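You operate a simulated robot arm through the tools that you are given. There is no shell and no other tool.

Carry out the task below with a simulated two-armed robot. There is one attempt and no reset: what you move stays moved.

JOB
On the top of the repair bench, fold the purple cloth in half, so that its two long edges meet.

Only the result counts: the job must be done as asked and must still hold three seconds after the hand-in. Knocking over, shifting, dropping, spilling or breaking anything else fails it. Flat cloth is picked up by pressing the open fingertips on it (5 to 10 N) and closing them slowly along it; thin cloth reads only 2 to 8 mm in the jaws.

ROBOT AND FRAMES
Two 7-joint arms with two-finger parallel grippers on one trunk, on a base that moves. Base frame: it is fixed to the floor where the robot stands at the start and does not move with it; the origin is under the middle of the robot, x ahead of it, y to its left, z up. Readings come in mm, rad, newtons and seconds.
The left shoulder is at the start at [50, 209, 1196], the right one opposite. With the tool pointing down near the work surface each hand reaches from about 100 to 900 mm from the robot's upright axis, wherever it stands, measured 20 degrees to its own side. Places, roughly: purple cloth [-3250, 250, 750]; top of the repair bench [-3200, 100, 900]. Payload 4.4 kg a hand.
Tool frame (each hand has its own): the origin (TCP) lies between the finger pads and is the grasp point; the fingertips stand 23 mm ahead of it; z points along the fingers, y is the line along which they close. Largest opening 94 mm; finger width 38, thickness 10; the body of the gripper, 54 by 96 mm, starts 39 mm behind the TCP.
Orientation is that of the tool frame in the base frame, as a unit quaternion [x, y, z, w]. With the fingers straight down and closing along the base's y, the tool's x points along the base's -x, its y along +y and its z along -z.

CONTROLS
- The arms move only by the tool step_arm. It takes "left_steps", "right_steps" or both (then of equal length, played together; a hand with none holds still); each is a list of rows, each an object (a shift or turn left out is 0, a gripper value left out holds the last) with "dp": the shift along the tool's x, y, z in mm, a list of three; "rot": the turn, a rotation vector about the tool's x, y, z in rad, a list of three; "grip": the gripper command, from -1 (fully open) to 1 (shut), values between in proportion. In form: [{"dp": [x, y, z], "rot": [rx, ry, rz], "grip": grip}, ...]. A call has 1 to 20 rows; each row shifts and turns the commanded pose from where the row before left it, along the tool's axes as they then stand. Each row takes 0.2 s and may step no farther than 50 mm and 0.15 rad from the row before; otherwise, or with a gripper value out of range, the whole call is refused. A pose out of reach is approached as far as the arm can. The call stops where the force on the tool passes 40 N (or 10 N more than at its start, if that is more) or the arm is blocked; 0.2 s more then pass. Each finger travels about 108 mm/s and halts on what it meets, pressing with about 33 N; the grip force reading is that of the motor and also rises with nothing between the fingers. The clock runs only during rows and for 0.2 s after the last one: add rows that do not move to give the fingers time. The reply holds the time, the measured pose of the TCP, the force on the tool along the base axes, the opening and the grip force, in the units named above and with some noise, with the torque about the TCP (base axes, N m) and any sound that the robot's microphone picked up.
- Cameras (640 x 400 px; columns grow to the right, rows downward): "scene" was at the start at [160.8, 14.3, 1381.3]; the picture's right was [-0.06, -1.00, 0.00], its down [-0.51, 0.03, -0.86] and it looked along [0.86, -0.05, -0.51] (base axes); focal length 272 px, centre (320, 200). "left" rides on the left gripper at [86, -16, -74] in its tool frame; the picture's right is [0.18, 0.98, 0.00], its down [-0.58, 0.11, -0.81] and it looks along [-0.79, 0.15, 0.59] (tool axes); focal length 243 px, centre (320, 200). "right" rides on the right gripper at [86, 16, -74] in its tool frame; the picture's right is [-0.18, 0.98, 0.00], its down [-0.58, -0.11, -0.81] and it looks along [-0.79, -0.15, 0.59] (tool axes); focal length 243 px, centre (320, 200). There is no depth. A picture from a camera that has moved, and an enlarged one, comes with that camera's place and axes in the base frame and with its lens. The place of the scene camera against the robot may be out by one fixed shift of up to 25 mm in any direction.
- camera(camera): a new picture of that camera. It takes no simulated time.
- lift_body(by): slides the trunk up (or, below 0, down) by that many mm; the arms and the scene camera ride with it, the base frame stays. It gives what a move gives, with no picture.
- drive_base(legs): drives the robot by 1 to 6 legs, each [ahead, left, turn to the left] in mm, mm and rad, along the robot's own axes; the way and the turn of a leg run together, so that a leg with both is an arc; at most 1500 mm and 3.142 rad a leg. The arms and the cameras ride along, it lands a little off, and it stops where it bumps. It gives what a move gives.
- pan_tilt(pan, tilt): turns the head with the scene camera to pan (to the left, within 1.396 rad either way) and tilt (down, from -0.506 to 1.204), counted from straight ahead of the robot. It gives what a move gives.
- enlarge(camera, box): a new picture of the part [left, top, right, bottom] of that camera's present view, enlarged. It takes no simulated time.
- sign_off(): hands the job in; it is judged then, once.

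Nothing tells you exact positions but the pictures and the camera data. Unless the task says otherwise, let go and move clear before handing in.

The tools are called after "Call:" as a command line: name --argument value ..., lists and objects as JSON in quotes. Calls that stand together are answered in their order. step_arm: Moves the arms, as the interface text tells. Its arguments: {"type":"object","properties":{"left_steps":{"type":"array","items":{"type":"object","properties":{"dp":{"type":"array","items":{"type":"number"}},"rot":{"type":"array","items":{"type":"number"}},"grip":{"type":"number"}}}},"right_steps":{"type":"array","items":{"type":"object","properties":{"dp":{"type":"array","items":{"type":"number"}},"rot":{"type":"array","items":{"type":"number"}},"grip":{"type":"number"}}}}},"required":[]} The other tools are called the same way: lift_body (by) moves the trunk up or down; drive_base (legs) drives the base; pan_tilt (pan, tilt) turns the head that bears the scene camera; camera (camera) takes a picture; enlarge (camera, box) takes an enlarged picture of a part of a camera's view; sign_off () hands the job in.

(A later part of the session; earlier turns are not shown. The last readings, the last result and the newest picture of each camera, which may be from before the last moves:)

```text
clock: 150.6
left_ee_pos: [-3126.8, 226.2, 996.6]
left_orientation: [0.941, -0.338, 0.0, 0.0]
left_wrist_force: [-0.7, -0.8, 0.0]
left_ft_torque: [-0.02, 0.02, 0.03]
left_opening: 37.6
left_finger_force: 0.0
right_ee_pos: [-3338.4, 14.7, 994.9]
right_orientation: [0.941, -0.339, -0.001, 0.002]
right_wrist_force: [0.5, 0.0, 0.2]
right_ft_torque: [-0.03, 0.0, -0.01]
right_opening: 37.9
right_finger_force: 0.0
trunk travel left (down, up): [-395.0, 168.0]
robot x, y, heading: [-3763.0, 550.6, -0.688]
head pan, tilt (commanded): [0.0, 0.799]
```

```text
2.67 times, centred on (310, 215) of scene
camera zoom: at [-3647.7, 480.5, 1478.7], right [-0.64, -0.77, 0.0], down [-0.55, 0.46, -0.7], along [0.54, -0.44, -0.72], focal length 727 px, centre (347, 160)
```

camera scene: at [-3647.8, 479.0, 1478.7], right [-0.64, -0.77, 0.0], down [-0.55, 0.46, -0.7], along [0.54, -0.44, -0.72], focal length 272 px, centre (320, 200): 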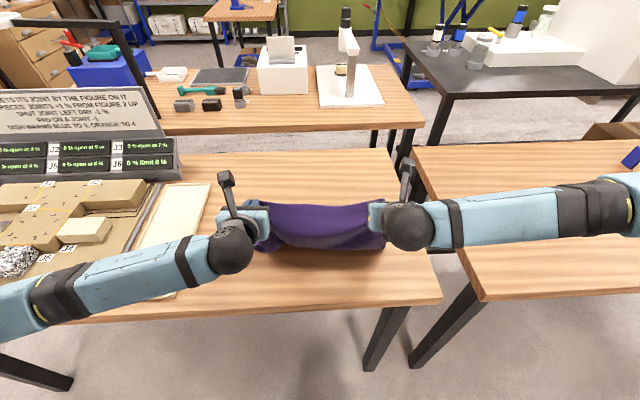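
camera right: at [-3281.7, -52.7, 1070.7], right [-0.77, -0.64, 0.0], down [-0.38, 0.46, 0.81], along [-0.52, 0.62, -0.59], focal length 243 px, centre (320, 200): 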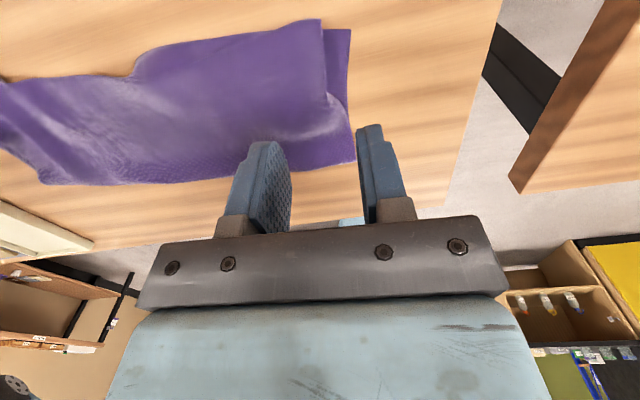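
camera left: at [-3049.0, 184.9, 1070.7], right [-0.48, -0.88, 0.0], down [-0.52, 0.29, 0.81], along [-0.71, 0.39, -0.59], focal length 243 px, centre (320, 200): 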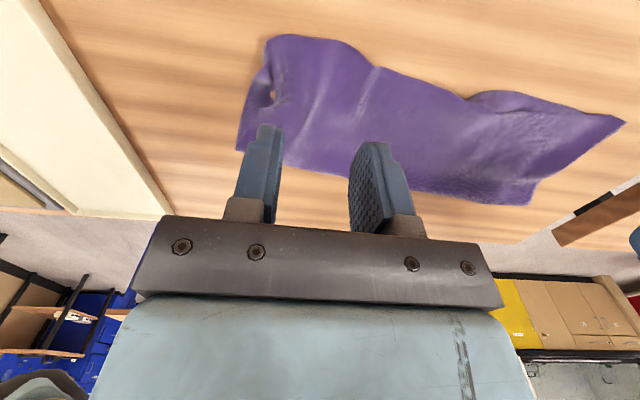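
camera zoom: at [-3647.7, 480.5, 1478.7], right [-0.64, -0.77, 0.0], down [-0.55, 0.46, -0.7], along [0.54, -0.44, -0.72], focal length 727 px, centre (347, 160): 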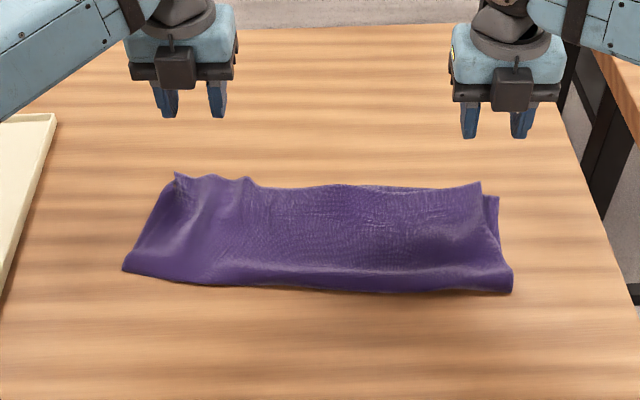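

The cloth is folded in half with the edges nearly meeting. I'll inspect the rear edges more closely.

Call:
enlarge --camera "right" --box '[0, 0, 400, 250]'

Call:
enlarge --camera "left" --box '[220, 10, 640, 272]'

Call:
enlarge --camera "scene" --box '[230, 195, 390, 255]'

```text
1.60 times, centred on (200, 125) of right
camera zoom: at [-3281.7, -52.7, 1070.7], right [-0.77, -0.64, 0.0], down [-0.38, 0.46, 0.81], along [-0.52, 0.62, -0.59], focal length 388 px, centre (512, 320)
```

zoom: 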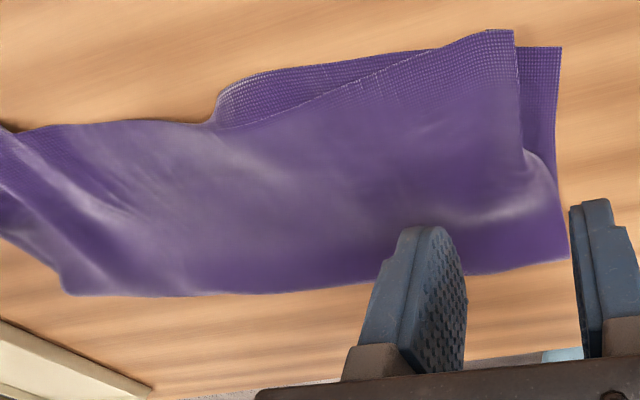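

```text
1.52 times, centred on (430, 141) of left
camera zoom: at [-3049.0, 184.9, 1070.7], right [-0.48, -0.88, 0.0], down [-0.52, 0.29, 0.81], along [-0.71, 0.39, -0.59], focal length 370 px, centre (152, 290)
```

zoom: 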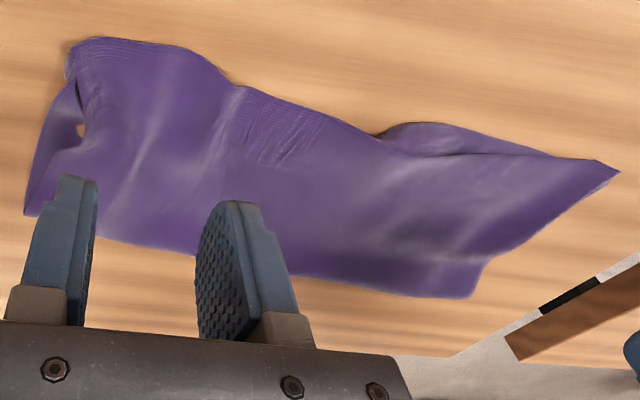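

```text
4.00 times, centred on (310, 225) of scene
camera zoom: at [-3647.7, 480.5, 1478.7], right [-0.64, -0.77, 0.0], down [-0.55, 0.46, -0.7], along [0.54, -0.44, -0.72], focal length 1090 px, centre (360, 100)
```

zoom: 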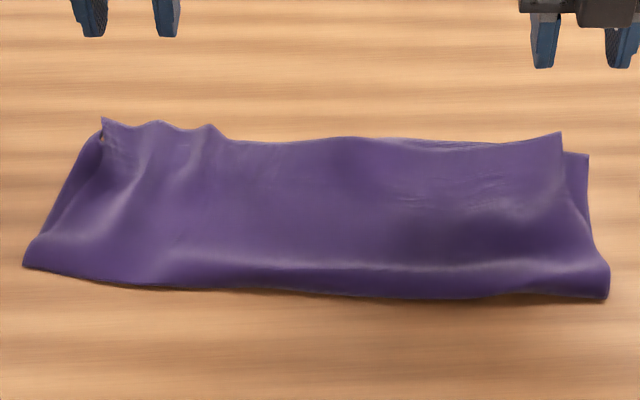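

Call:
enlarge --camera "left" --box '[225, 20, 385, 120]'

Call:
enlarge --camera "scene" --box '[225, 195, 305, 245]'

Call:
enlarge --camera "scene" --box '[310, 195, 390, 245]'

```text
4.00 times, centred on (305, 70) of left
camera zoom: at [-3049.0, 184.9, 1070.7], right [-0.48, -0.88, 0.0], down [-0.52, 0.29, 0.81], along [-0.71, 0.39, -0.59], focal length 970 px, centre (380, 720)
```

zoom: 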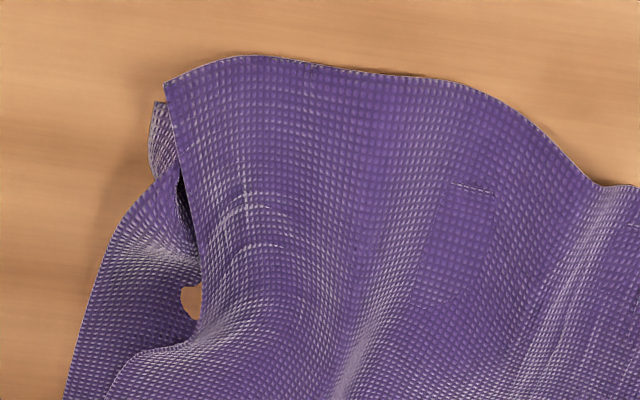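

```text
8.00 times, centred on (265, 220) of scene
camera zoom: at [-3647.7, 480.5, 1478.7], right [-0.64, -0.77, 0.0], down [-0.55, 0.46, -0.7], along [0.54, -0.44, -0.72], focal length 2180 px, centre (760, 40)
```

zoom: 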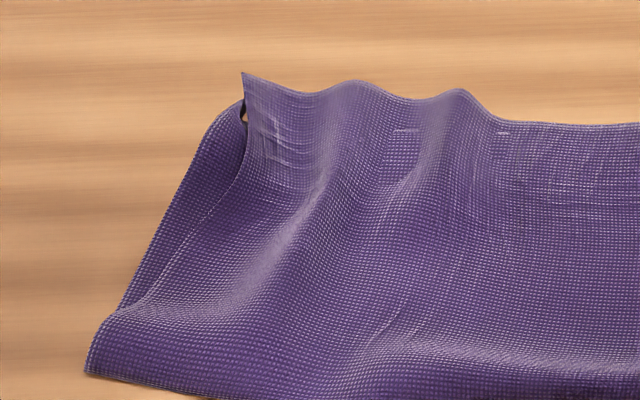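

```text
8.00 times, centred on (350, 220) of scene
camera zoom: at [-3647.7, 480.5, 1478.7], right [-0.64, -0.77, 0.0], down [-0.55, 0.46, -0.7], along [0.54, -0.44, -0.72], focal length 2180 px, centre (80, 40)
```

zoom: 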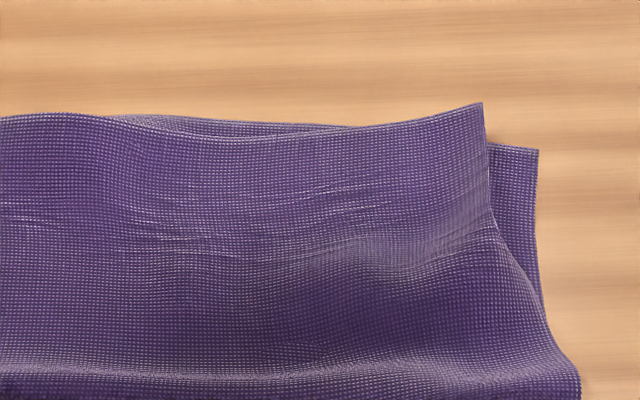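

The edges agree within about ±15 mm, but both top corners are gathered inward ~20–30 mm (A at l≈196, B at l≈−150) and corner D underneath is curled. I'll spread the top layer outward at each corner: press fingertips near the corner and open them with the inner finger held in place.

Call:
step_arm --left_steps '[{"dp": [0, 0, 33]}, {"dp": [0, 0, 33]}, {"dp": [0, 0, 33]}, {"dp": [0, 0, 4]}, {"dp": [0, 0, 0]}]' --right_steps '[{"dp": [8, -29, 0]}, {"dp": [0, 0, 33]}, {"dp": [0, 0, 33]}, {"dp": [0, 0, 33]}, {"dp": [0, 0, 3]}]'

Call:
camera --camera "left"

Call:
camera --camera "right"

```text
clock: 151.8
left_ee_pos: [-3127.8, 226.5, 892.5]
left_orientation: [0.941, -0.337, -0.001, 0.0]
left_wrist_force: [0.8, 0.6, -0.4]
left_ft_torque: [-0.03, 0.0, 0.04]
left_opening: 37.4
left_finger_force: 0.1
right_ee_pos: [-3313.7, 30.2, 893.1]
right_orientation: [0.941, -0.338, 0.0, 0.002]
right_wrist_force: [0.5, -0.7, 0.0]
right_ft_torque: [0.02, 0.0, 0.02]
right_opening: 37.5
right_finger_force: 0.0
trunk travel left (down, up): [-395.0, 168.0]
robot x, y, heading: [-3765.0, 555.1, -0.689]
head pan, tilt (commanded): [0.0, 0.799]
```

```text
taken
camera left: at [-3050.4, 184.1, 965.7], right [-0.48, -0.88, 0.0], down [-0.52, 0.29, 0.81], along [-0.71, 0.39, -0.59], focal length 243 px, centre (320, 200)
```

left: 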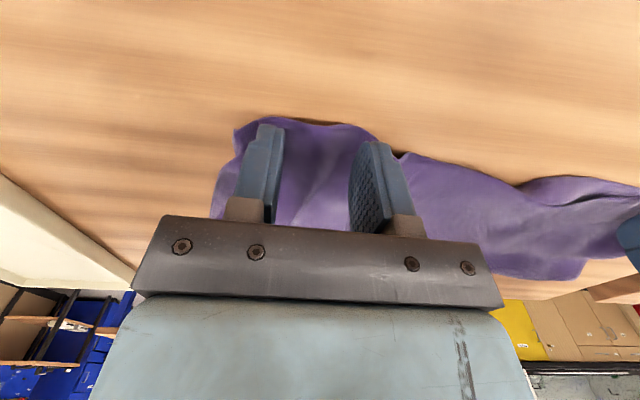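

```text
taken
camera right: at [-3257.9, -37.4, 968.2], right [-0.77, -0.64, 0.0], down [-0.38, 0.46, 0.81], along [-0.52, 0.62, -0.59], focal length 243 px, centre (320, 200)
```

right: 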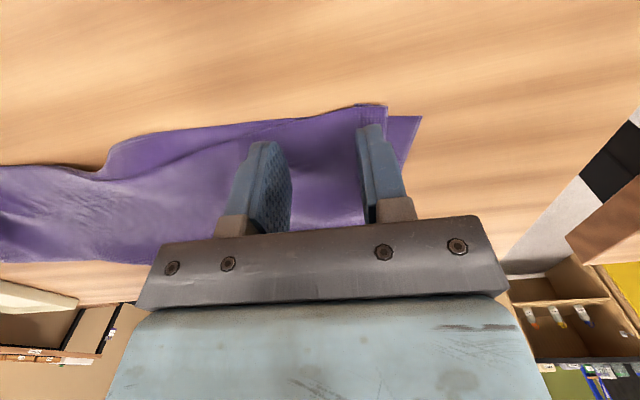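

Call:
step_arm --left_steps '[{"dp": [0, 0, 3]}, {"dp": [0, 0, 2]}, {"dp": [0, 0, 1]}, {"dp": [0, 0, 0]}]' --right_steps '[{"dp": [0, 0, 3]}, {"dp": [0, 0, 2]}, {"dp": [0, 0, 1]}, {"dp": [0, 0, 0]}]'

```text
clock: 152.8
left_ee_pos: [-3128.9, 226.1, 886.0]
left_orientation: [0.941, -0.338, 0.0, -0.001]
left_wrist_force: [-0.1, 0.2, 0.4]
left_ft_torque: [0.02, 0.01, 0.01]
left_opening: 37.8
left_finger_force: 0.0
right_ee_pos: [-3314.9, 30.3, 885.9]
right_orientation: [0.941, -0.34, 0.0, 0.002]
right_wrist_force: [-0.7, 1.2, -0.1]
right_ft_torque: [-0.01, -0.02, 0.0]
right_opening: 37.4
right_finger_force: 0.1
trunk travel left (down, up): [-395.0, 168.0]
robot x, y, heading: [-3764.4, 557.9, -0.688]
head pan, tilt (commanded): [0.0, 0.799]
```

Call:
step_arm --left_steps '[{"dp": [0, 0, 1]}, {"dp": [0, 0, 1]}, {"dp": [0, 0, 0]}]' --right_steps '[{"dp": [0, 0, 1]}, {"dp": [0, 0, 1]}, {"dp": [0, 0, 0]}]'

```text
clock: 153.6
left_ee_pos: [-3128.9, 225.6, 885.6]
left_orientation: [0.941, -0.338, 0.001, 0.0]
left_wrist_force: [-0.6, -0.3, 7.3]
left_ft_torque: [0.11, 0.07, 0.03]
left_opening: 37.5
left_finger_force: 0.0
right_ee_pos: [-3314.2, 29.8, 885.7]
right_orientation: [0.94, -0.34, 0.0, 0.002]
right_wrist_force: [1.4, -0.9, 6.4]
right_ft_torque: [-0.09, 0.05, 0.05]
right_opening: 37.5
right_finger_force: 0.0
trunk travel left (down, up): [-395.0, 168.0]
robot x, y, heading: [-3766.5, 553.5, -0.688]
head pan, tilt (commanded): [0.0, 0.799]
```

Both press at ~7 N. Now spread outward slowly.

Call:
step_arm --left_steps '[{"dp": [0, -1.27, 0], "grip": 0.146}, {"dp": [0, -1.27, 0], "grip": 0.092}, {"dp": [0, -1.27, 0], "grip": 0.038}, {"dp": [0, -1.27, 0], "grip": -0.016}, {"dp": [0, -1.27, 0], "grip": -0.07}, {"dp": [0, -1.27, 0], "grip": -0.124}, {"dp": [0, -1.27, 0], "grip": -0.178}, {"dp": [0, -1.27, 0], "grip": -0.232}, {"dp": [0, -1.27, 0], "grip": -0.286}, {"dp": [0, -1.27, 0], "grip": -0.34}, {"dp": [0, -1.27, 0], "grip": -0.394}, {"dp": [0, -1.27, 0], "grip": -0.45}]' --right_steps '[{"dp": [-0.6, 0.98, 0], "grip": 0.158}, {"dp": [-0.6, 0.98, 0], "grip": 0.116}, {"dp": [-0.6, 0.98, 0], "grip": 0.074}, {"dp": [-0.6, 0.98, 0], "grip": 0.032}, {"dp": [-0.6, 0.98, 0], "grip": -0.01}, {"dp": [-0.6, 0.98, 0], "grip": -0.052}, {"dp": [-0.6, 0.98, 0], "grip": -0.094}, {"dp": [-0.6, 0.98, 0], "grip": -0.136}, {"dp": [-0.6, 0.98, 0], "grip": -0.178}, {"dp": [-0.6, 0.98, 0], "grip": -0.22}, {"dp": [-0.6, 0.98, 0], "grip": -0.262}, {"dp": [-0.6, 0.98, 0], "grip": -0.3}]'

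Call:
enlarge --camera "left" --box '[180, 60, 500, 260]'

Call:
enlarge --camera "right" --box '[140, 60, 460, 260]'

Call:
enlarge --camera "scene" --box '[230, 195, 390, 255]'

```text
clock: 156.2
left_ee_pos: [-3118.8, 238.5, 885.5]
left_orientation: [0.941, -0.337, 0.0, 0.0]
left_wrist_force: [-3.9, -3.2, 11.3]
left_ft_torque: [0.1, 0.17, 0.06]
left_opening: 66.2
left_finger_force: 0.1
right_ee_pos: [-3327.0, 25.4, 885.0]
right_orientation: [0.941, -0.34, 0.001, 0.001]
right_wrist_force: [3.6, 1.5, 7.2]
right_ft_torque: [-0.02, -0.01, 0.04]
right_opening: 59.8
right_finger_force: 0.1
trunk travel left (down, up): [-395.0, 168.0]
robot x, y, heading: [-3765.3, 553.7, -0.688]
head pan, tilt (commanded): [0.0, 0.799]
```

```text
2.00 times, centred on (340, 160) of left
camera zoom: at [-3042.1, 196.4, 959.2], right [-0.48, -0.88, 0.0], down [-0.52, 0.29, 0.81], along [-0.71, 0.39, -0.59], focal length 485 px, centre (280, 280)
```

zoom: 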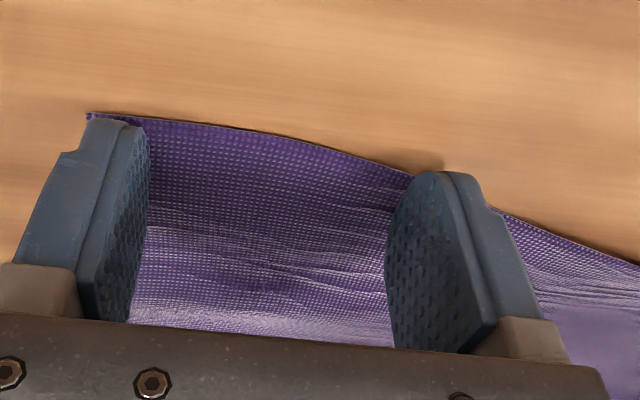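

```text
2.00 times, centred on (300, 160) of right
camera zoom: at [-3271.7, -41.8, 961.2], right [-0.77, -0.64, 0.0], down [-0.38, 0.46, 0.81], along [-0.52, 0.62, -0.59], focal length 485 px, centre (360, 280)
```

zoom: 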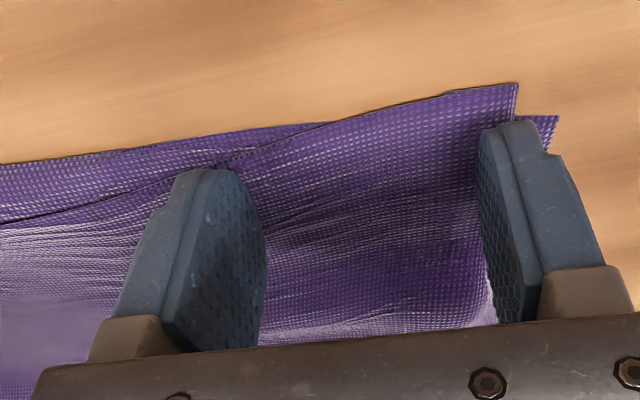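

```text
4.00 times, centred on (310, 225) of scene
camera zoom: at [-3648.8, 480.9, 1479.0], right [-0.64, -0.77, 0.0], down [-0.55, 0.46, -0.7], along [0.54, -0.44, -0.72], focal length 1090 px, centre (360, 100)
```

zoom: 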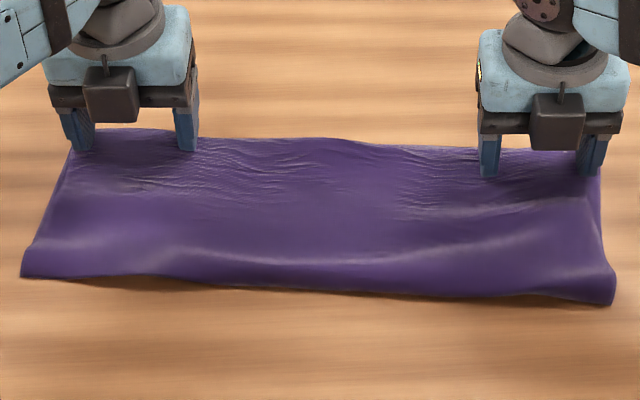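

The corners are spread and flat now. At the right, the top edge is slightly twisted (overshoots ~10 mm at B, short ~15 mm toward the middle), so I'll yaw the pressed right hand a little to bring B back and the inner part forward.

Call:
step_arm --right_steps '[{"rot": [0, 0, 0.06]}, {"rot": [0, 0, 0.06]}, {"rot": [0, 0, 0.06]}, {"rot": [0, 0, 0.06]}, {"dp": [0, 0, 0]}]'

Call:
enlarge --camera "right" --box '[100, 40, 500, 290]'

```text
clock: 157.4
left_ee_pos: [-3119.2, 238.6, 886.3]
left_orientation: [0.941, -0.338, 0.001, 0.001]
left_wrist_force: [-3.2, -0.9, 13.4]
left_ft_torque: [0.15, 0.2, 0.04]
left_opening: 66.4
left_finger_force: 0.0
right_ee_pos: [-3328.0, 25.3, 885.5]
right_orientation: [0.893, -0.45, 0.001, 0.002]
right_wrist_force: [0.2, 0.8, 4.7]
right_ft_torque: [0.02, 0.03, 0.07]
right_opening: 60.8
right_finger_force: 0.1
trunk travel left (down, up): [-395.0, 168.0]
robot x, y, heading: [-3763.2, 553.0, -0.686]
head pan, tilt (commanded): [0.0, 0.799]
```

```text
1.60 times, centred on (300, 165) of right
camera zoom: at [-3289.9, -53.3, 961.4], right [-0.9, -0.44, 0.0], down [-0.26, 0.53, 0.81], along [-0.35, 0.72, -0.59], focal length 388 px, centre (352, 256)
```

zoom: 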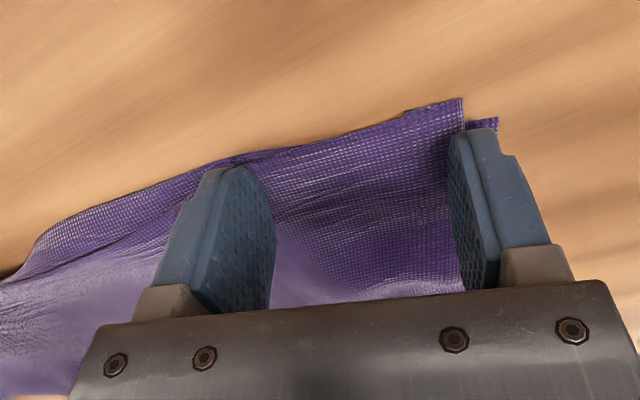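

The right edge lines match much better now. Lift both hands clear and inspect.

Call:
step_arm --left_steps '[{"dp": [0, 0, -5]}, {"dp": [0, 0, -30]}, {"dp": [0, 0, -40]}, {"dp": [0, 0, -40]}]' --right_steps '[{"dp": [0, 0, -5]}, {"dp": [0, 0, -30]}, {"dp": [0, 0, -40]}, {"dp": [0, 0, -40]}]'

Call:
camera --camera "left"

Call:
camera --camera "right"

Call:
enlarge --camera "scene" --box '[230, 195, 390, 255]'

```text
clock: 158.4
left_ee_pos: [-3118.5, 240.6, 1000.0]
left_orientation: [0.941, -0.338, -0.001, 0.0]
left_wrist_force: [-0.3, 0.7, -0.3]
left_ft_torque: [-0.04, 0.0, -0.01]
left_opening: 68.1
left_finger_force: 0.0
right_ee_pos: [-3327.6, 28.2, 1002.2]
right_orientation: [0.893, -0.45, 0.0, 0.002]
right_wrist_force: [0.4, -0.2, -0.7]
right_ft_torque: [0.02, -0.02, 0.0]
right_opening: 61.2
right_finger_force: 0.0
trunk travel left (down, up): [-395.0, 168.0]
robot x, y, heading: [-3763.3, 551.3, -0.689]
head pan, tilt (commanded): [0.0, 0.799]
```

```text
taken
camera left: at [-3040.5, 197.0, 1074.3], right [-0.48, -0.88, 0.0], down [-0.52, 0.28, 0.81], along [-0.71, 0.39, -0.59], focal length 243 px, centre (320, 200)
```

left: 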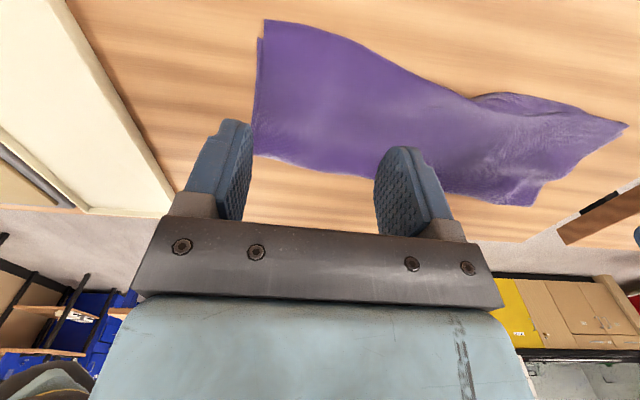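

```text
taken
camera right: at [-3288.7, -51.8, 1077.8], right [-0.9, -0.44, 0.0], down [-0.26, 0.53, 0.81], along [-0.35, 0.72, -0.59], focal length 243 px, centre (320, 200)
```

right: 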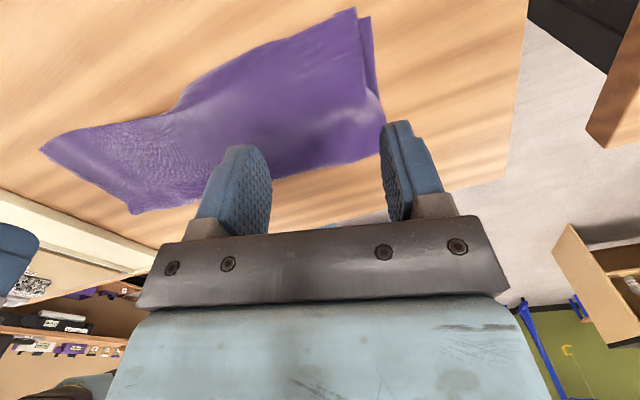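

```text
4.00 times, centred on (310, 225) of scene
camera zoom: at [-3648.0, 480.3, 1478.7], right [-0.64, -0.77, 0.0], down [-0.55, 0.46, -0.7], along [0.54, -0.44, -0.72], focal length 1090 px, centre (360, 100)
```

zoom: 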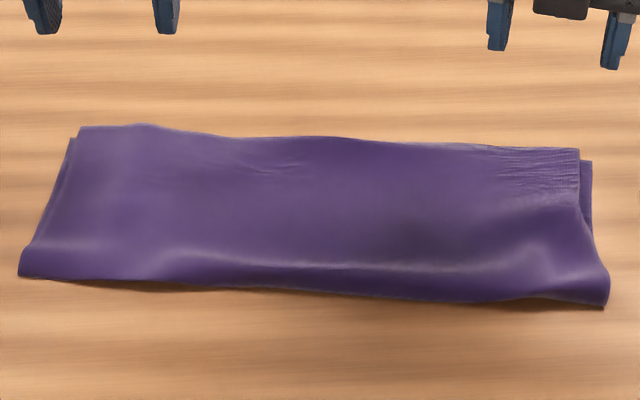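

Very good — corner D has uncurled and the top and bottom edges nearly coincide. Close-up check along the rear edge.

Call:
enlarge --camera "left" --box '[235, 5, 475, 155]'

Call:
enlarge --camera "left" --box '[420, 70, 640, 207]'

Call:
enlarge --camera "right" --box '[150, 0, 390, 150]'

Call:
enlarge --camera "scene" --box '[310, 195, 390, 245]'

Call:
enlarge --camera "scene" --box '[230, 195, 310, 245]'

```text
2.67 times, centred on (355, 80) of left
camera zoom: at [-3040.5, 197.0, 1074.3], right [-0.48, -0.88, 0.0], down [-0.52, 0.28, 0.81], along [-0.71, 0.39, -0.59], focal length 647 px, centre (227, 520)
```

zoom: 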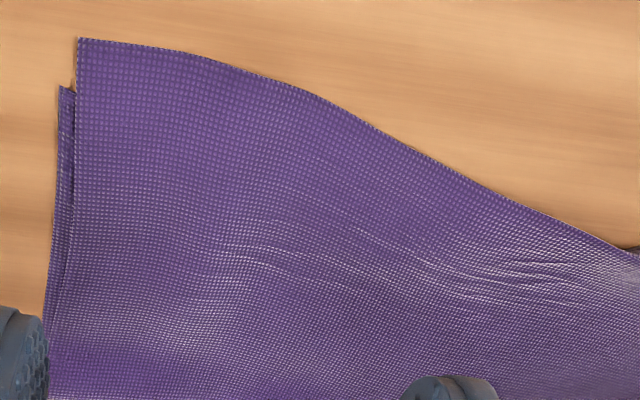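

```text
2.91 times, centred on (530, 138) of left
camera zoom: at [-3040.5, 197.0, 1074.3], right [-0.48, -0.88, 0.0], down [-0.52, 0.28, 0.81], along [-0.71, 0.39, -0.59], focal length 706 px, centre (-291, 379)
```

zoom: 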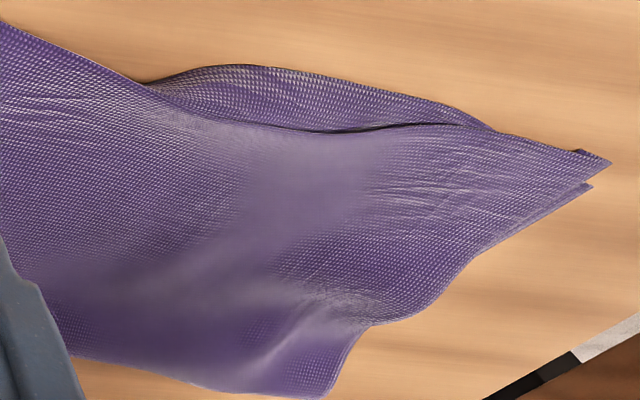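

```text
2.67 times, centred on (270, 75) of right
camera zoom: at [-3288.7, -51.8, 1077.8], right [-0.9, -0.44, 0.0], down [-0.26, 0.53, 0.81], along [-0.35, 0.72, -0.59], focal length 647 px, centre (453, 533)
```

zoom: 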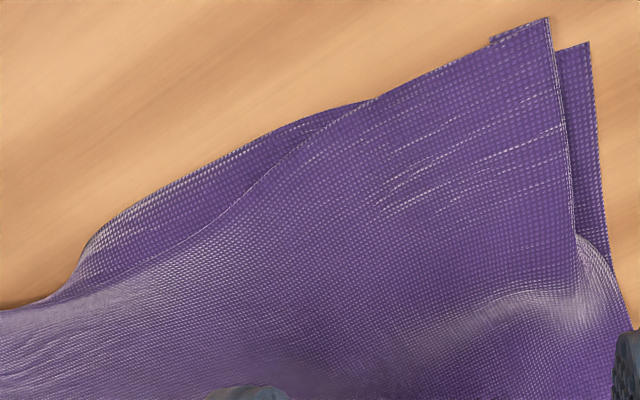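

```text
8.00 times, centred on (350, 220) of scene
camera zoom: at [-3648.0, 480.3, 1478.7], right [-0.64, -0.77, 0.0], down [-0.55, 0.46, -0.7], along [0.54, -0.44, -0.72], focal length 2180 px, centre (80, 40)
```

zoom: 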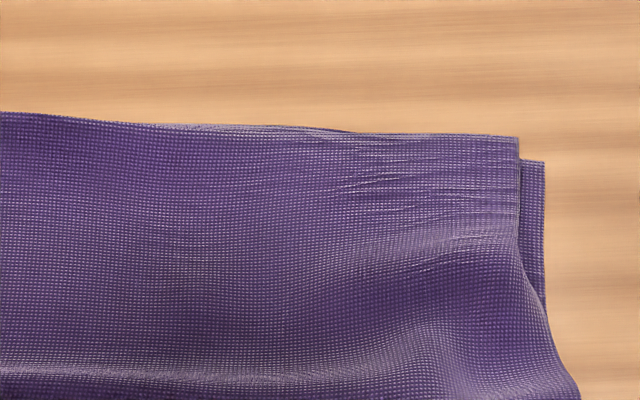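

```text
8.00 times, centred on (270, 220) of scene
camera zoom: at [-3648.0, 480.3, 1478.7], right [-0.64, -0.77, 0.0], down [-0.55, 0.46, -0.7], along [0.54, -0.44, -0.72], focal length 2180 px, centre (720, 40)
```

zoom: 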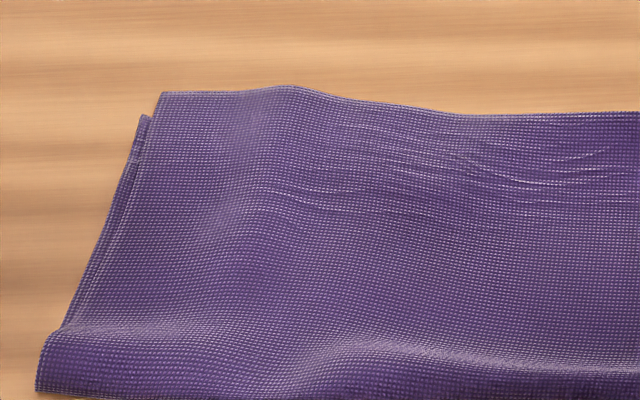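

Corner offsets are about 11–15 mm (top overshooting) at both ends and ~14 mm short in the middle. I'll even that out: first press the middle of the top layer with the right hand and draw it ~13 mm away from me.

Call:
step_arm --right_steps '[{"rot": [0, 0, -0.12], "grip": 0.15}, {"rot": [0, 0, -0.12]}, {"dp": [0, -40, 0]}, {"dp": [0, -40, 0]}, {"dp": [0, -40, 0]}, {"dp": [-2, 0, 35]}, {"dp": [0, 0, 35]}, {"dp": [0, 0, 35]}, {"dp": [0, 0, 5]}, {"dp": [0, 0, 0]}]'

Call:
camera --camera "right"

```text
clock: 160.6
left_ee_pos: [-3117.2, 238.4, 1000.4]
left_orientation: [0.941, -0.338, -0.001, 0.001]
left_wrist_force: [0.0, 0.1, 0.3]
left_ft_torque: [0.01, 0.0, 0.02]
left_opening: 68.1
left_finger_force: 0.1
right_ee_pos: [-3254.4, 119.3, 889.2]
right_orientation: [0.94, -0.34, -0.001, 0.001]
right_wrist_force: [-0.3, 0.7, 0.5]
right_ft_torque: [0.01, -0.01, -0.01]
right_opening: 40.1
right_finger_force: 0.2
trunk travel left (down, up): [-395.0, 168.0]
robot x, y, heading: [-3764.2, 554.2, -0.692]
head pan, tilt (commanded): [0.0, 0.799]
```

```text
taken
camera right: at [-3197.0, 51.3, 964.7], right [-0.77, -0.64, 0.0], down [-0.38, 0.46, 0.81], along [-0.52, 0.62, -0.59], focal length 243 px, centre (320, 200)
```

right: 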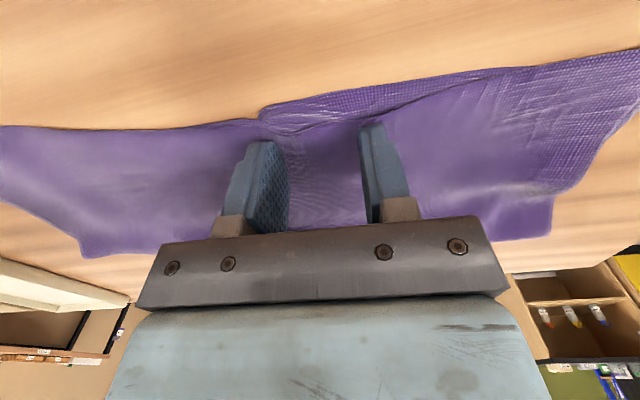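

The visible lip of the bottom layer spans l≈+15 to −90, so I'll shift the hand 25 mm to the right, then press.

Call:
step_arm --right_steps '[{"dp": [0, 25, 0]}, {"dp": [0, 0, 2]}, {"dp": [0, 0, 1.5]}, {"dp": [0, 0, 1]}, {"dp": [0, 0, 0]}]'

```text
clock: 161.8
left_ee_pos: [-3117.4, 238.4, 1001.3]
left_orientation: [0.941, -0.338, 0.0, 0.0]
left_wrist_force: [0.4, -0.2, 0.6]
left_ft_torque: [-0.02, -0.01, -0.01]
left_opening: 68.4
left_finger_force: 0.1
right_ee_pos: [-3267.5, 99.6, 884.4]
right_orientation: [0.941, -0.339, -0.001, 0.001]
right_wrist_force: [-0.9, 1.1, 6.7]
right_ft_torque: [0.08, -0.07, -0.01]
right_opening: 40.3
right_finger_force: 0.8
trunk travel left (down, up): [-395.0, 168.0]
robot x, y, heading: [-3762.5, 554.3, -0.69]
head pan, tilt (commanded): [0.0, 0.799]
```

Call:
step_arm --right_steps '[{"dp": [2, 0, 0]}, {"dp": [2, 0, 0]}, {"dp": [2, 0, 0]}, {"dp": [2, 0, 0]}, {"dp": [2, 0, 0]}, {"dp": [2, 0, 0]}, {"dp": [2, 0, 0]}, {"dp": [0, 0, 0]}]'

Call:
camera --camera "right"

```text
clock: 163.6
left_ee_pos: [-3118.2, 239.2, 999.8]
left_orientation: [0.941, -0.338, 0.0, 0.0]
left_wrist_force: [-0.3, -0.5, -0.2]
left_ft_torque: [0.01, -0.03, 0.03]
left_opening: 68.1
left_finger_force: 0.1
right_ee_pos: [-3258.1, 91.0, 885.9]
right_orientation: [0.941, -0.34, -0.001, 0.001]
right_wrist_force: [-1.4, 1.0, 7.1]
right_ft_torque: [0.07, -0.1, 0.04]
right_opening: 40.2
right_finger_force: 0.1
trunk travel left (down, up): [-395.0, 168.0]
robot x, y, heading: [-3768.0, 556.3, -0.69]
head pan, tilt (commanded): [0.0, 0.799]
```

```text
taken
camera right: at [-3201.2, 23.0, 961.1], right [-0.77, -0.64, 0.0], down [-0.38, 0.46, 0.81], along [-0.52, 0.62, -0.59], focal length 243 px, centre (320, 200)
```

right: 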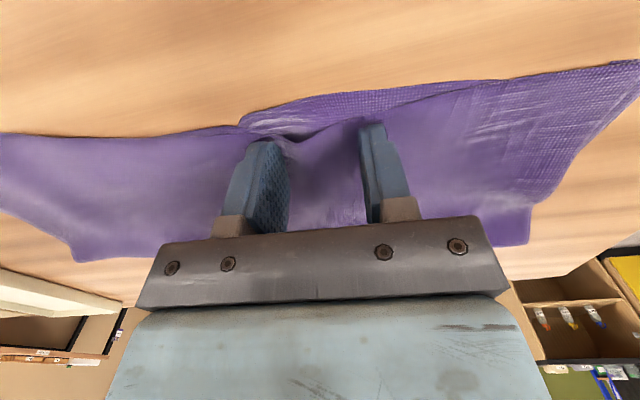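

Call:
enlarge --camera "right" --box '[180, 60, 460, 235]'

```text
2.29 times, centred on (320, 148) of right
camera zoom: at [-3201.2, 23.0, 961.1], right [-0.77, -0.64, 0.0], down [-0.38, 0.46, 0.81], along [-0.52, 0.62, -0.59], focal length 555 px, centre (320, 320)
```

zoom: 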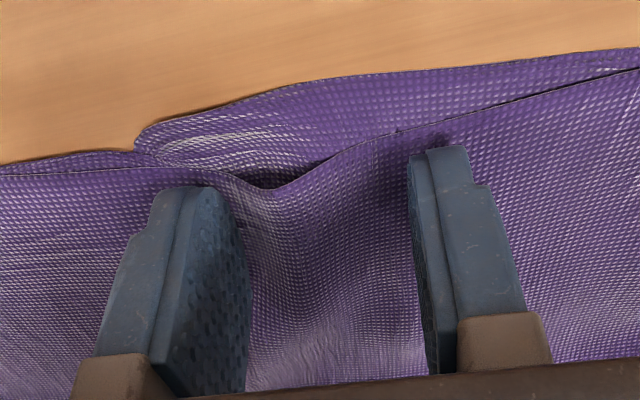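

Call:
step_arm --right_steps '[{"dp": [0, 0, -5]}, {"dp": [0, 0, -30]}, {"dp": [0, 40, -40]}, {"dp": [0, 40, -40]}, {"dp": [0, 40, -20]}]'

Call:
camera --camera "right"

Call:
enlarge --camera "left" --box '[220, 0, 640, 262]'

Call:
enlarge --camera "scene" --box '[230, 195, 390, 255]'

```text
refused: row 3 steps farther than a row can; nothing moved
```

```text
taken
camera right: at [-3201.2, 23.0, 961.1], right [-0.77, -0.64, 0.0], down [-0.38, 0.46, 0.81], along [-0.52, 0.62, -0.59], focal length 243 px, centre (320, 200)
```

right: 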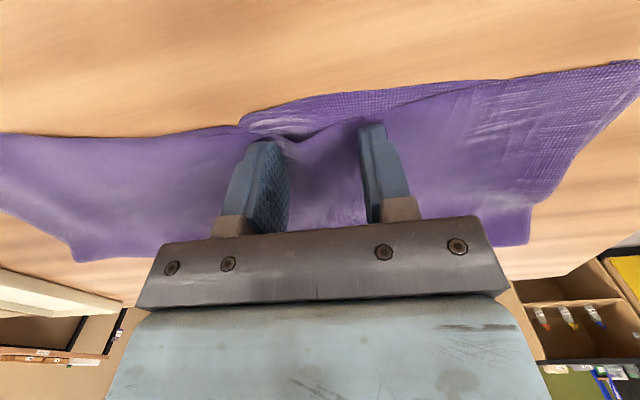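

```text
1.52 times, centred on (430, 131) of left
camera zoom: at [-3040.2, 197.0, 1074.4], right [-0.48, -0.88, 0.0], down [-0.52, 0.29, 0.81], along [-0.71, 0.39, -0.59], focal length 370 px, centre (152, 305)
```

zoom: 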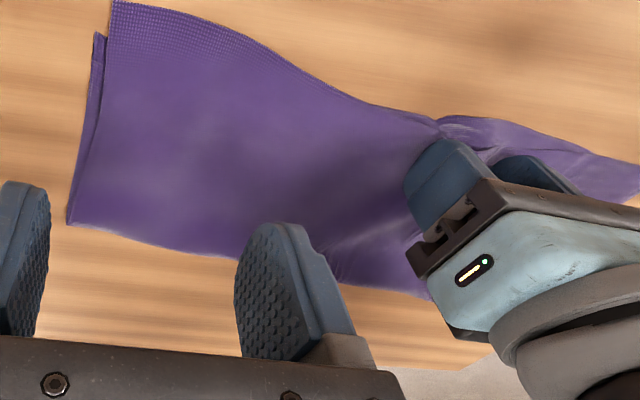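

```text
4.00 times, centred on (310, 225) of scene
camera zoom: at [-3647.8, 480.3, 1478.8], right [-0.64, -0.77, 0.0], down [-0.55, 0.46, -0.7], along [0.54, -0.44, -0.72], focal length 1090 px, centre (360, 100)
```

zoom: 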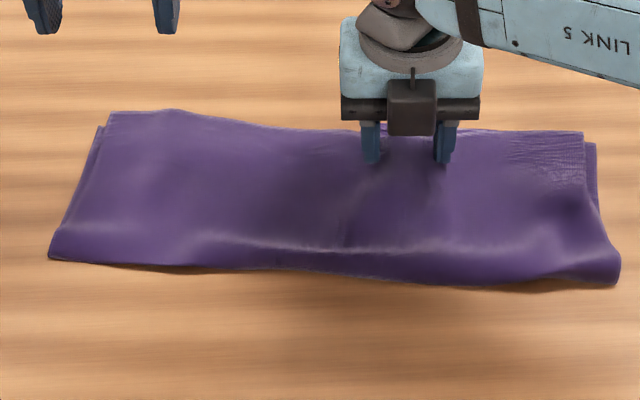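

Dragging there just moved the whole cloth together ~14 mm (harmless). I'll lift the right hand away and re-measure the edges.

Call:
step_arm --right_steps '[{"dp": [0, 0, -5]}, {"dp": [0, 0, -30]}, {"dp": [0, 30, -35]}, {"dp": [0, 35, -30]}, {"dp": [0, 35, -20]}, {"dp": [0, 20, 0]}]'

Call:
enlarge --camera "right" --box '[0, 0, 480, 250]'

Call:
enlarge --camera "left" --box '[220, 0, 640, 262]'

Call:
enlarge --camera "scene" --box '[230, 195, 390, 255]'

```text
clock: 165.0
left_ee_pos: [-3118.0, 237.3, 1000.7]
left_orientation: [0.941, -0.338, 0.0, 0.0]
left_wrist_force: [-0.6, 0.0, 1.1]
left_ft_torque: [0.0, -0.01, 0.0]
left_opening: 68.5
left_finger_force: 0.1
right_ee_pos: [-3334.4, -1.7, 1005.3]
right_orientation: [0.941, -0.339, -0.001, 0.001]
right_wrist_force: [0.3, 0.8, -0.4]
right_ft_torque: [0.01, 0.0, 0.02]
right_opening: 39.8
right_finger_force: 0.0
trunk travel left (down, up): [-395.0, 168.0]
robot x, y, heading: [-3764.7, 552.4, -0.689]
head pan, tilt (commanded): [0.0, 0.799]
```

```text
1.33 times, centred on (240, 125) of right
camera zoom: at [-3277.8, -70.1, 1081.1], right [-0.77, -0.64, 0.0], down [-0.38, 0.46, 0.81], along [-0.52, 0.62, -0.59], focal length 324 px, centre (427, 300)
```

zoom: 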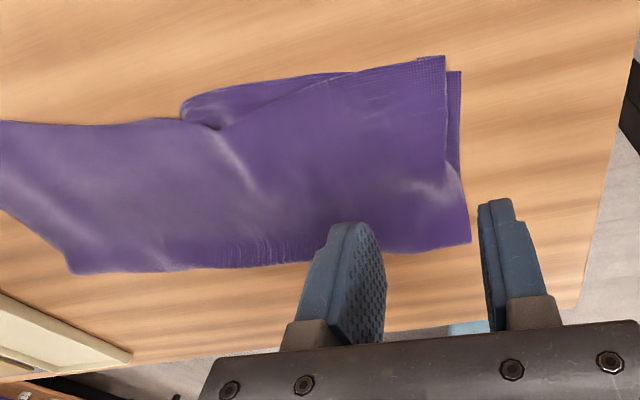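

```text
1.52 times, centred on (430, 131) of left
camera zoom: at [-3039.9, 196.1, 1073.7], right [-0.48, -0.88, 0.0], down [-0.52, 0.28, 0.81], along [-0.71, 0.39, -0.59], focal length 370 px, centre (152, 305)
```

zoom: 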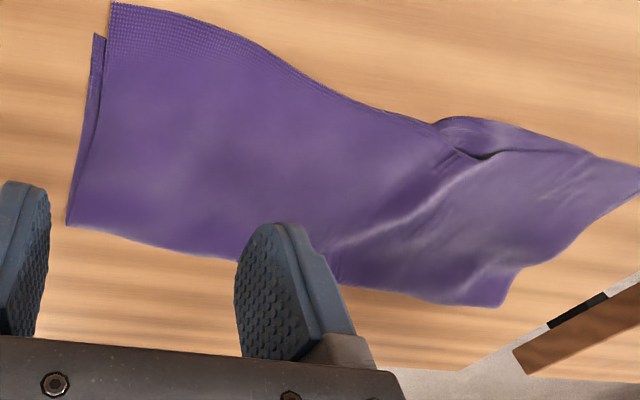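

```text
4.00 times, centred on (310, 225) of scene
camera zoom: at [-3647.2, 479.0, 1478.7], right [-0.64, -0.77, 0.0], down [-0.55, 0.46, -0.7], along [0.54, -0.44, -0.72], focal length 1090 px, centre (360, 100)
```

zoom: 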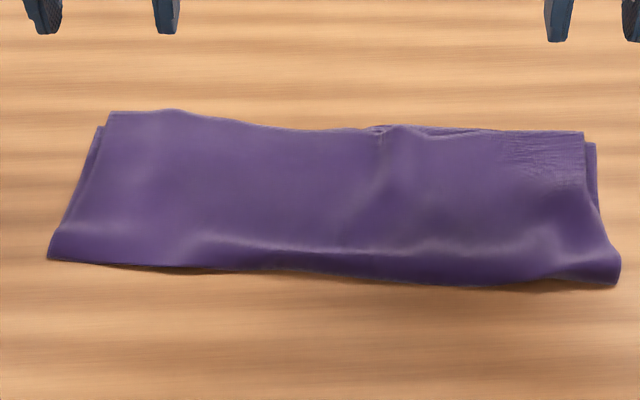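

Now A overshoots D by ~14 mm, B overshoots C by ~10 mm, and the bottom lip shows ~15 mm in the middle. I'll correct the two ends by pressing only on the overshooting single-layer strip of the top edge and drawing it back toward me.

Call:
step_arm --left_steps '[{"dp": [23, 18, 0], "grip": -0.06}, {"dp": [0, 0, 35]}, {"dp": [0, 0, 35]}, {"dp": [0, 0, 35]}, {"dp": [0, 0, 5]}, {"dp": [0, 0, 0]}]' --right_steps '[{"dp": [17.5, 1, 0], "grip": 1.0}, {"dp": [0, 0, 35]}, {"dp": [0, 0, 35]}, {"dp": [0, 0, 35]}, {"dp": [0, 0, 10]}, {"dp": [0, 0, 0]}]'

Call:
enlarge --camera "left" --box '[180, 60, 500, 260]'

Call:
enlarge --camera "right" --box '[140, 60, 460, 260]'

```text
clock: 166.4
left_ee_pos: [-3112.6, 208.3, 887.1]
left_orientation: [0.941, -0.337, 0.0, 0.0]
left_wrist_force: [-0.1, -0.3, 0.3]
left_ft_torque: [-0.02, 0.02, -0.02]
left_opening: 49.9
left_finger_force: 0.1
right_ee_pos: [-3319.9, -15.8, 887.8]
right_orientation: [0.941, -0.339, -0.001, 0.001]
right_wrist_force: [0.0, 0.6, 0.4]
right_ft_torque: [0.0, 0.0, -0.02]
right_opening: 0.0
right_finger_force: 32.5
trunk travel left (down, up): [-395.0, 168.0]
robot x, y, heading: [-3765.9, 555.0, -0.688]
head pan, tilt (commanded): [0.0, 0.799]
```

```text
2.00 times, centred on (340, 160) of left
camera zoom: at [-3034.0, 166.6, 961.9], right [-0.48, -0.88, 0.0], down [-0.52, 0.29, 0.81], along [-0.71, 0.39, -0.59], focal length 485 px, centre (280, 280)
```

zoom: 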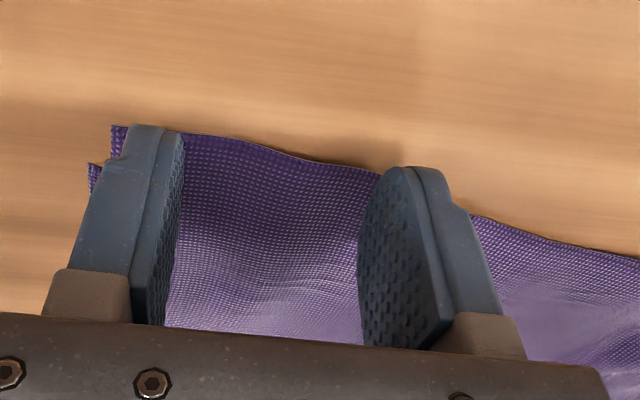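

```text
2.00 times, centred on (300, 160) of right
camera zoom: at [-3264.0, -82.5, 964.3], right [-0.77, -0.64, 0.0], down [-0.38, 0.46, 0.81], along [-0.52, 0.62, -0.59], focal length 485 px, centre (360, 280)
```

zoom: 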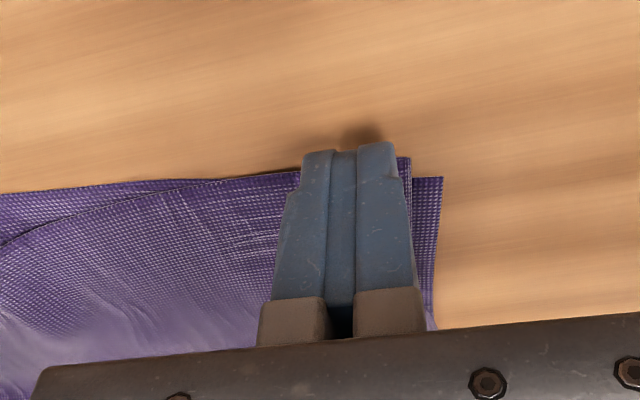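

Call:
step_arm --left_steps '[{"dp": [4, 0, 0]}, {"dp": [0, 0, 1.5]}, {"dp": [0, 0, 1.2]}, {"dp": [0, 0, 0.8]}, {"dp": [0, 0, 0]}]' --right_steps '[{"dp": [0, 0, 0]}, {"dp": [0, 0, 1.5]}, {"dp": [0, 0, 1.2]}, {"dp": [0, 0, 0.8]}, {"dp": [0, 0, 0]}]'

```text
clock: 167.6
left_ee_pos: [-3109.7, 206.7, 885.1]
left_orientation: [0.941, -0.338, 0.0, 0.0]
left_wrist_force: [-0.5, -0.2, 0.5]
left_ft_torque: [0.03, -0.01, 0.03]
left_opening: 50.0
left_finger_force: 0.0
right_ee_pos: [-3320.7, -13.8, 886.4]
right_orientation: [0.94, -0.34, -0.001, 0.001]
right_wrist_force: [0.1, -0.7, 2.8]
right_ft_torque: [0.02, 0.0, 0.01]
right_opening: 0.0
right_finger_force: 33.3
trunk travel left (down, up): [-395.0, 168.0]
robot x, y, heading: [-3765.1, 553.4, -0.687]
head pan, tilt (commanded): [0.0, 0.799]
```

Call:
step_arm --left_steps '[{"dp": [0, 0, 1]}, {"dp": [0, 0, 0.8]}, {"dp": [0, 0, 0]}]' --right_steps '[{"dp": [0, 0, 0.6]}, {"dp": [0, 0, 0]}, {"dp": [0, 0, 0]}]'

```text
clock: 168.4
left_ee_pos: [-3110.3, 206.0, 884.9]
left_orientation: [0.941, -0.338, 0.001, 0.0]
left_wrist_force: [1.2, -0.5, 10.0]
left_ft_torque: [0.23, 0.05, -0.02]
left_opening: 49.9
left_finger_force: 0.1
right_ee_pos: [-3322.5, -12.8, 885.3]
right_orientation: [0.941, -0.339, 0.0, 0.001]
right_wrist_force: [0.1, 0.5, 1.8]
right_ft_torque: [0.0, 0.05, 0.03]
right_opening: 0.2
right_finger_force: 32.7
trunk travel left (down, up): [-395.0, 168.0]
robot x, y, heading: [-3762.7, 555.1, -0.692]
head pan, tilt (commanded): [0.0, 0.799]
```

Call:
step_arm --left_steps '[{"dp": [0, 0, -0.5]}, {"dp": [-2, -0.8, 0]}, {"dp": [-2, -0.8, 0]}, {"dp": [-2, -0.8, 0]}, {"dp": [-2, -0.8, 0]}, {"dp": [-2, -0.8, 0]}, {"dp": [-2, -0.8, 0]}, {"dp": [0, 0, 0]}]' --right_steps '[{"dp": [0, 0, 1]}, {"dp": [-1.6, 1.2, 0]}, {"dp": [-1.6, 1.2, 0]}, {"dp": [-1.6, 1.2, 0]}, {"dp": [-1.6, 1.2, 0]}, {"dp": [-1.6, 1.2, 0]}, {"dp": [-1.6, 1.2, 0]}, {"dp": [0, 0, 0]}]'

Call:
enlarge --camera "left" --box '[180, 60, 500, 260]'

Call:
enlarge --camera "right" --box '[140, 60, 460, 260]'

Call:
enlarge --camera "scene" --box '[230, 195, 390, 255]'

```text
clock: 170.2
left_ee_pos: [-3116.6, 217.9, 884.5]
left_orientation: [0.941, -0.339, 0.0, 0.0]
left_wrist_force: [1.0, -1.6, 5.3]
left_ft_torque: [0.08, 0.02, -0.02]
left_opening: 49.6
left_finger_force: 0.0
right_ee_pos: [-3331.5, -13.3, 885.6]
right_orientation: [0.941, -0.34, 0.0, 0.002]
right_wrist_force: [3.2, -0.8, 13.1]
right_ft_torque: [0.13, 0.05, -0.01]
right_opening: 0.1
right_finger_force: 33.2
trunk travel left (down, up): [-395.0, 168.0]
robot x, y, heading: [-3764.9, 554.0, -0.688]
head pan, tilt (commanded): [0.0, 0.799]
```

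```text
2.00 times, centred on (340, 160) of left
camera zoom: at [-3039.0, 176.2, 959.0], right [-0.48, -0.88, 0.0], down [-0.52, 0.29, 0.81], along [-0.71, 0.39, -0.59], focal length 485 px, centre (280, 280)
```

zoom: 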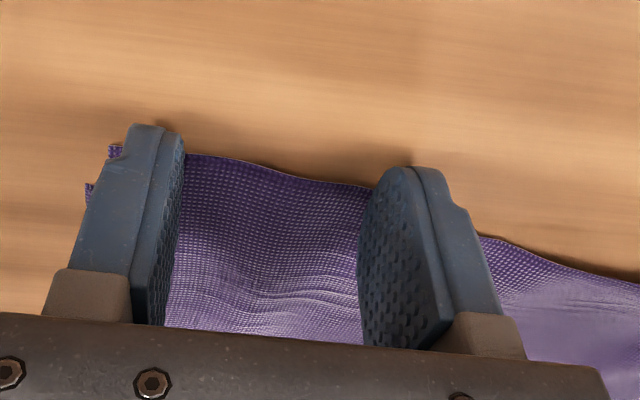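

```text
2.00 times, centred on (300, 160) of right
camera zoom: at [-3277.2, -80.4, 961.3], right [-0.77, -0.64, 0.0], down [-0.38, 0.46, 0.8], along [-0.52, 0.62, -0.59], focal length 485 px, centre (360, 280)
```

zoom: 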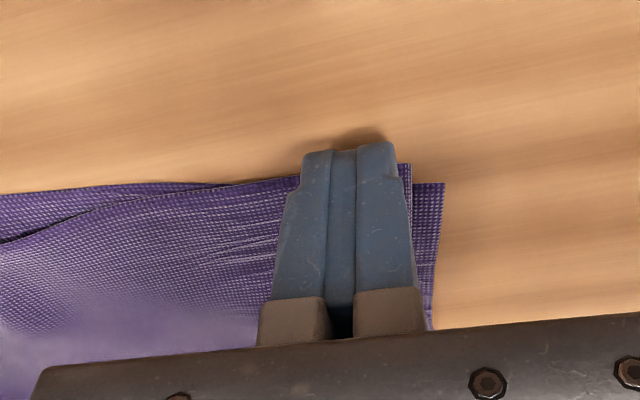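

```text
4.00 times, centred on (310, 225) of scene
camera zoom: at [-3648.1, 481.1, 1479.0], right [-0.64, -0.77, 0.0], down [-0.55, 0.46, -0.7], along [0.54, -0.44, -0.72], focal length 1090 px, centre (360, 100)
```

zoom: 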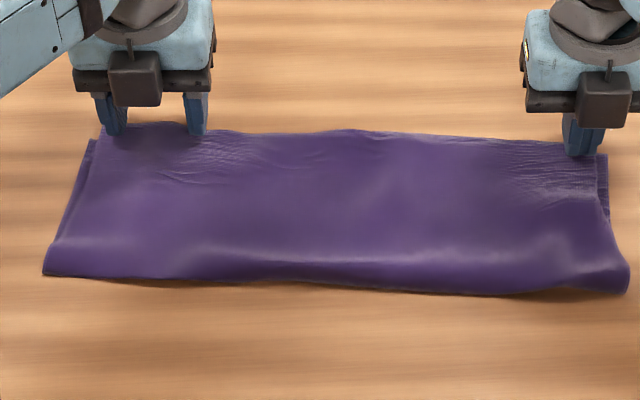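

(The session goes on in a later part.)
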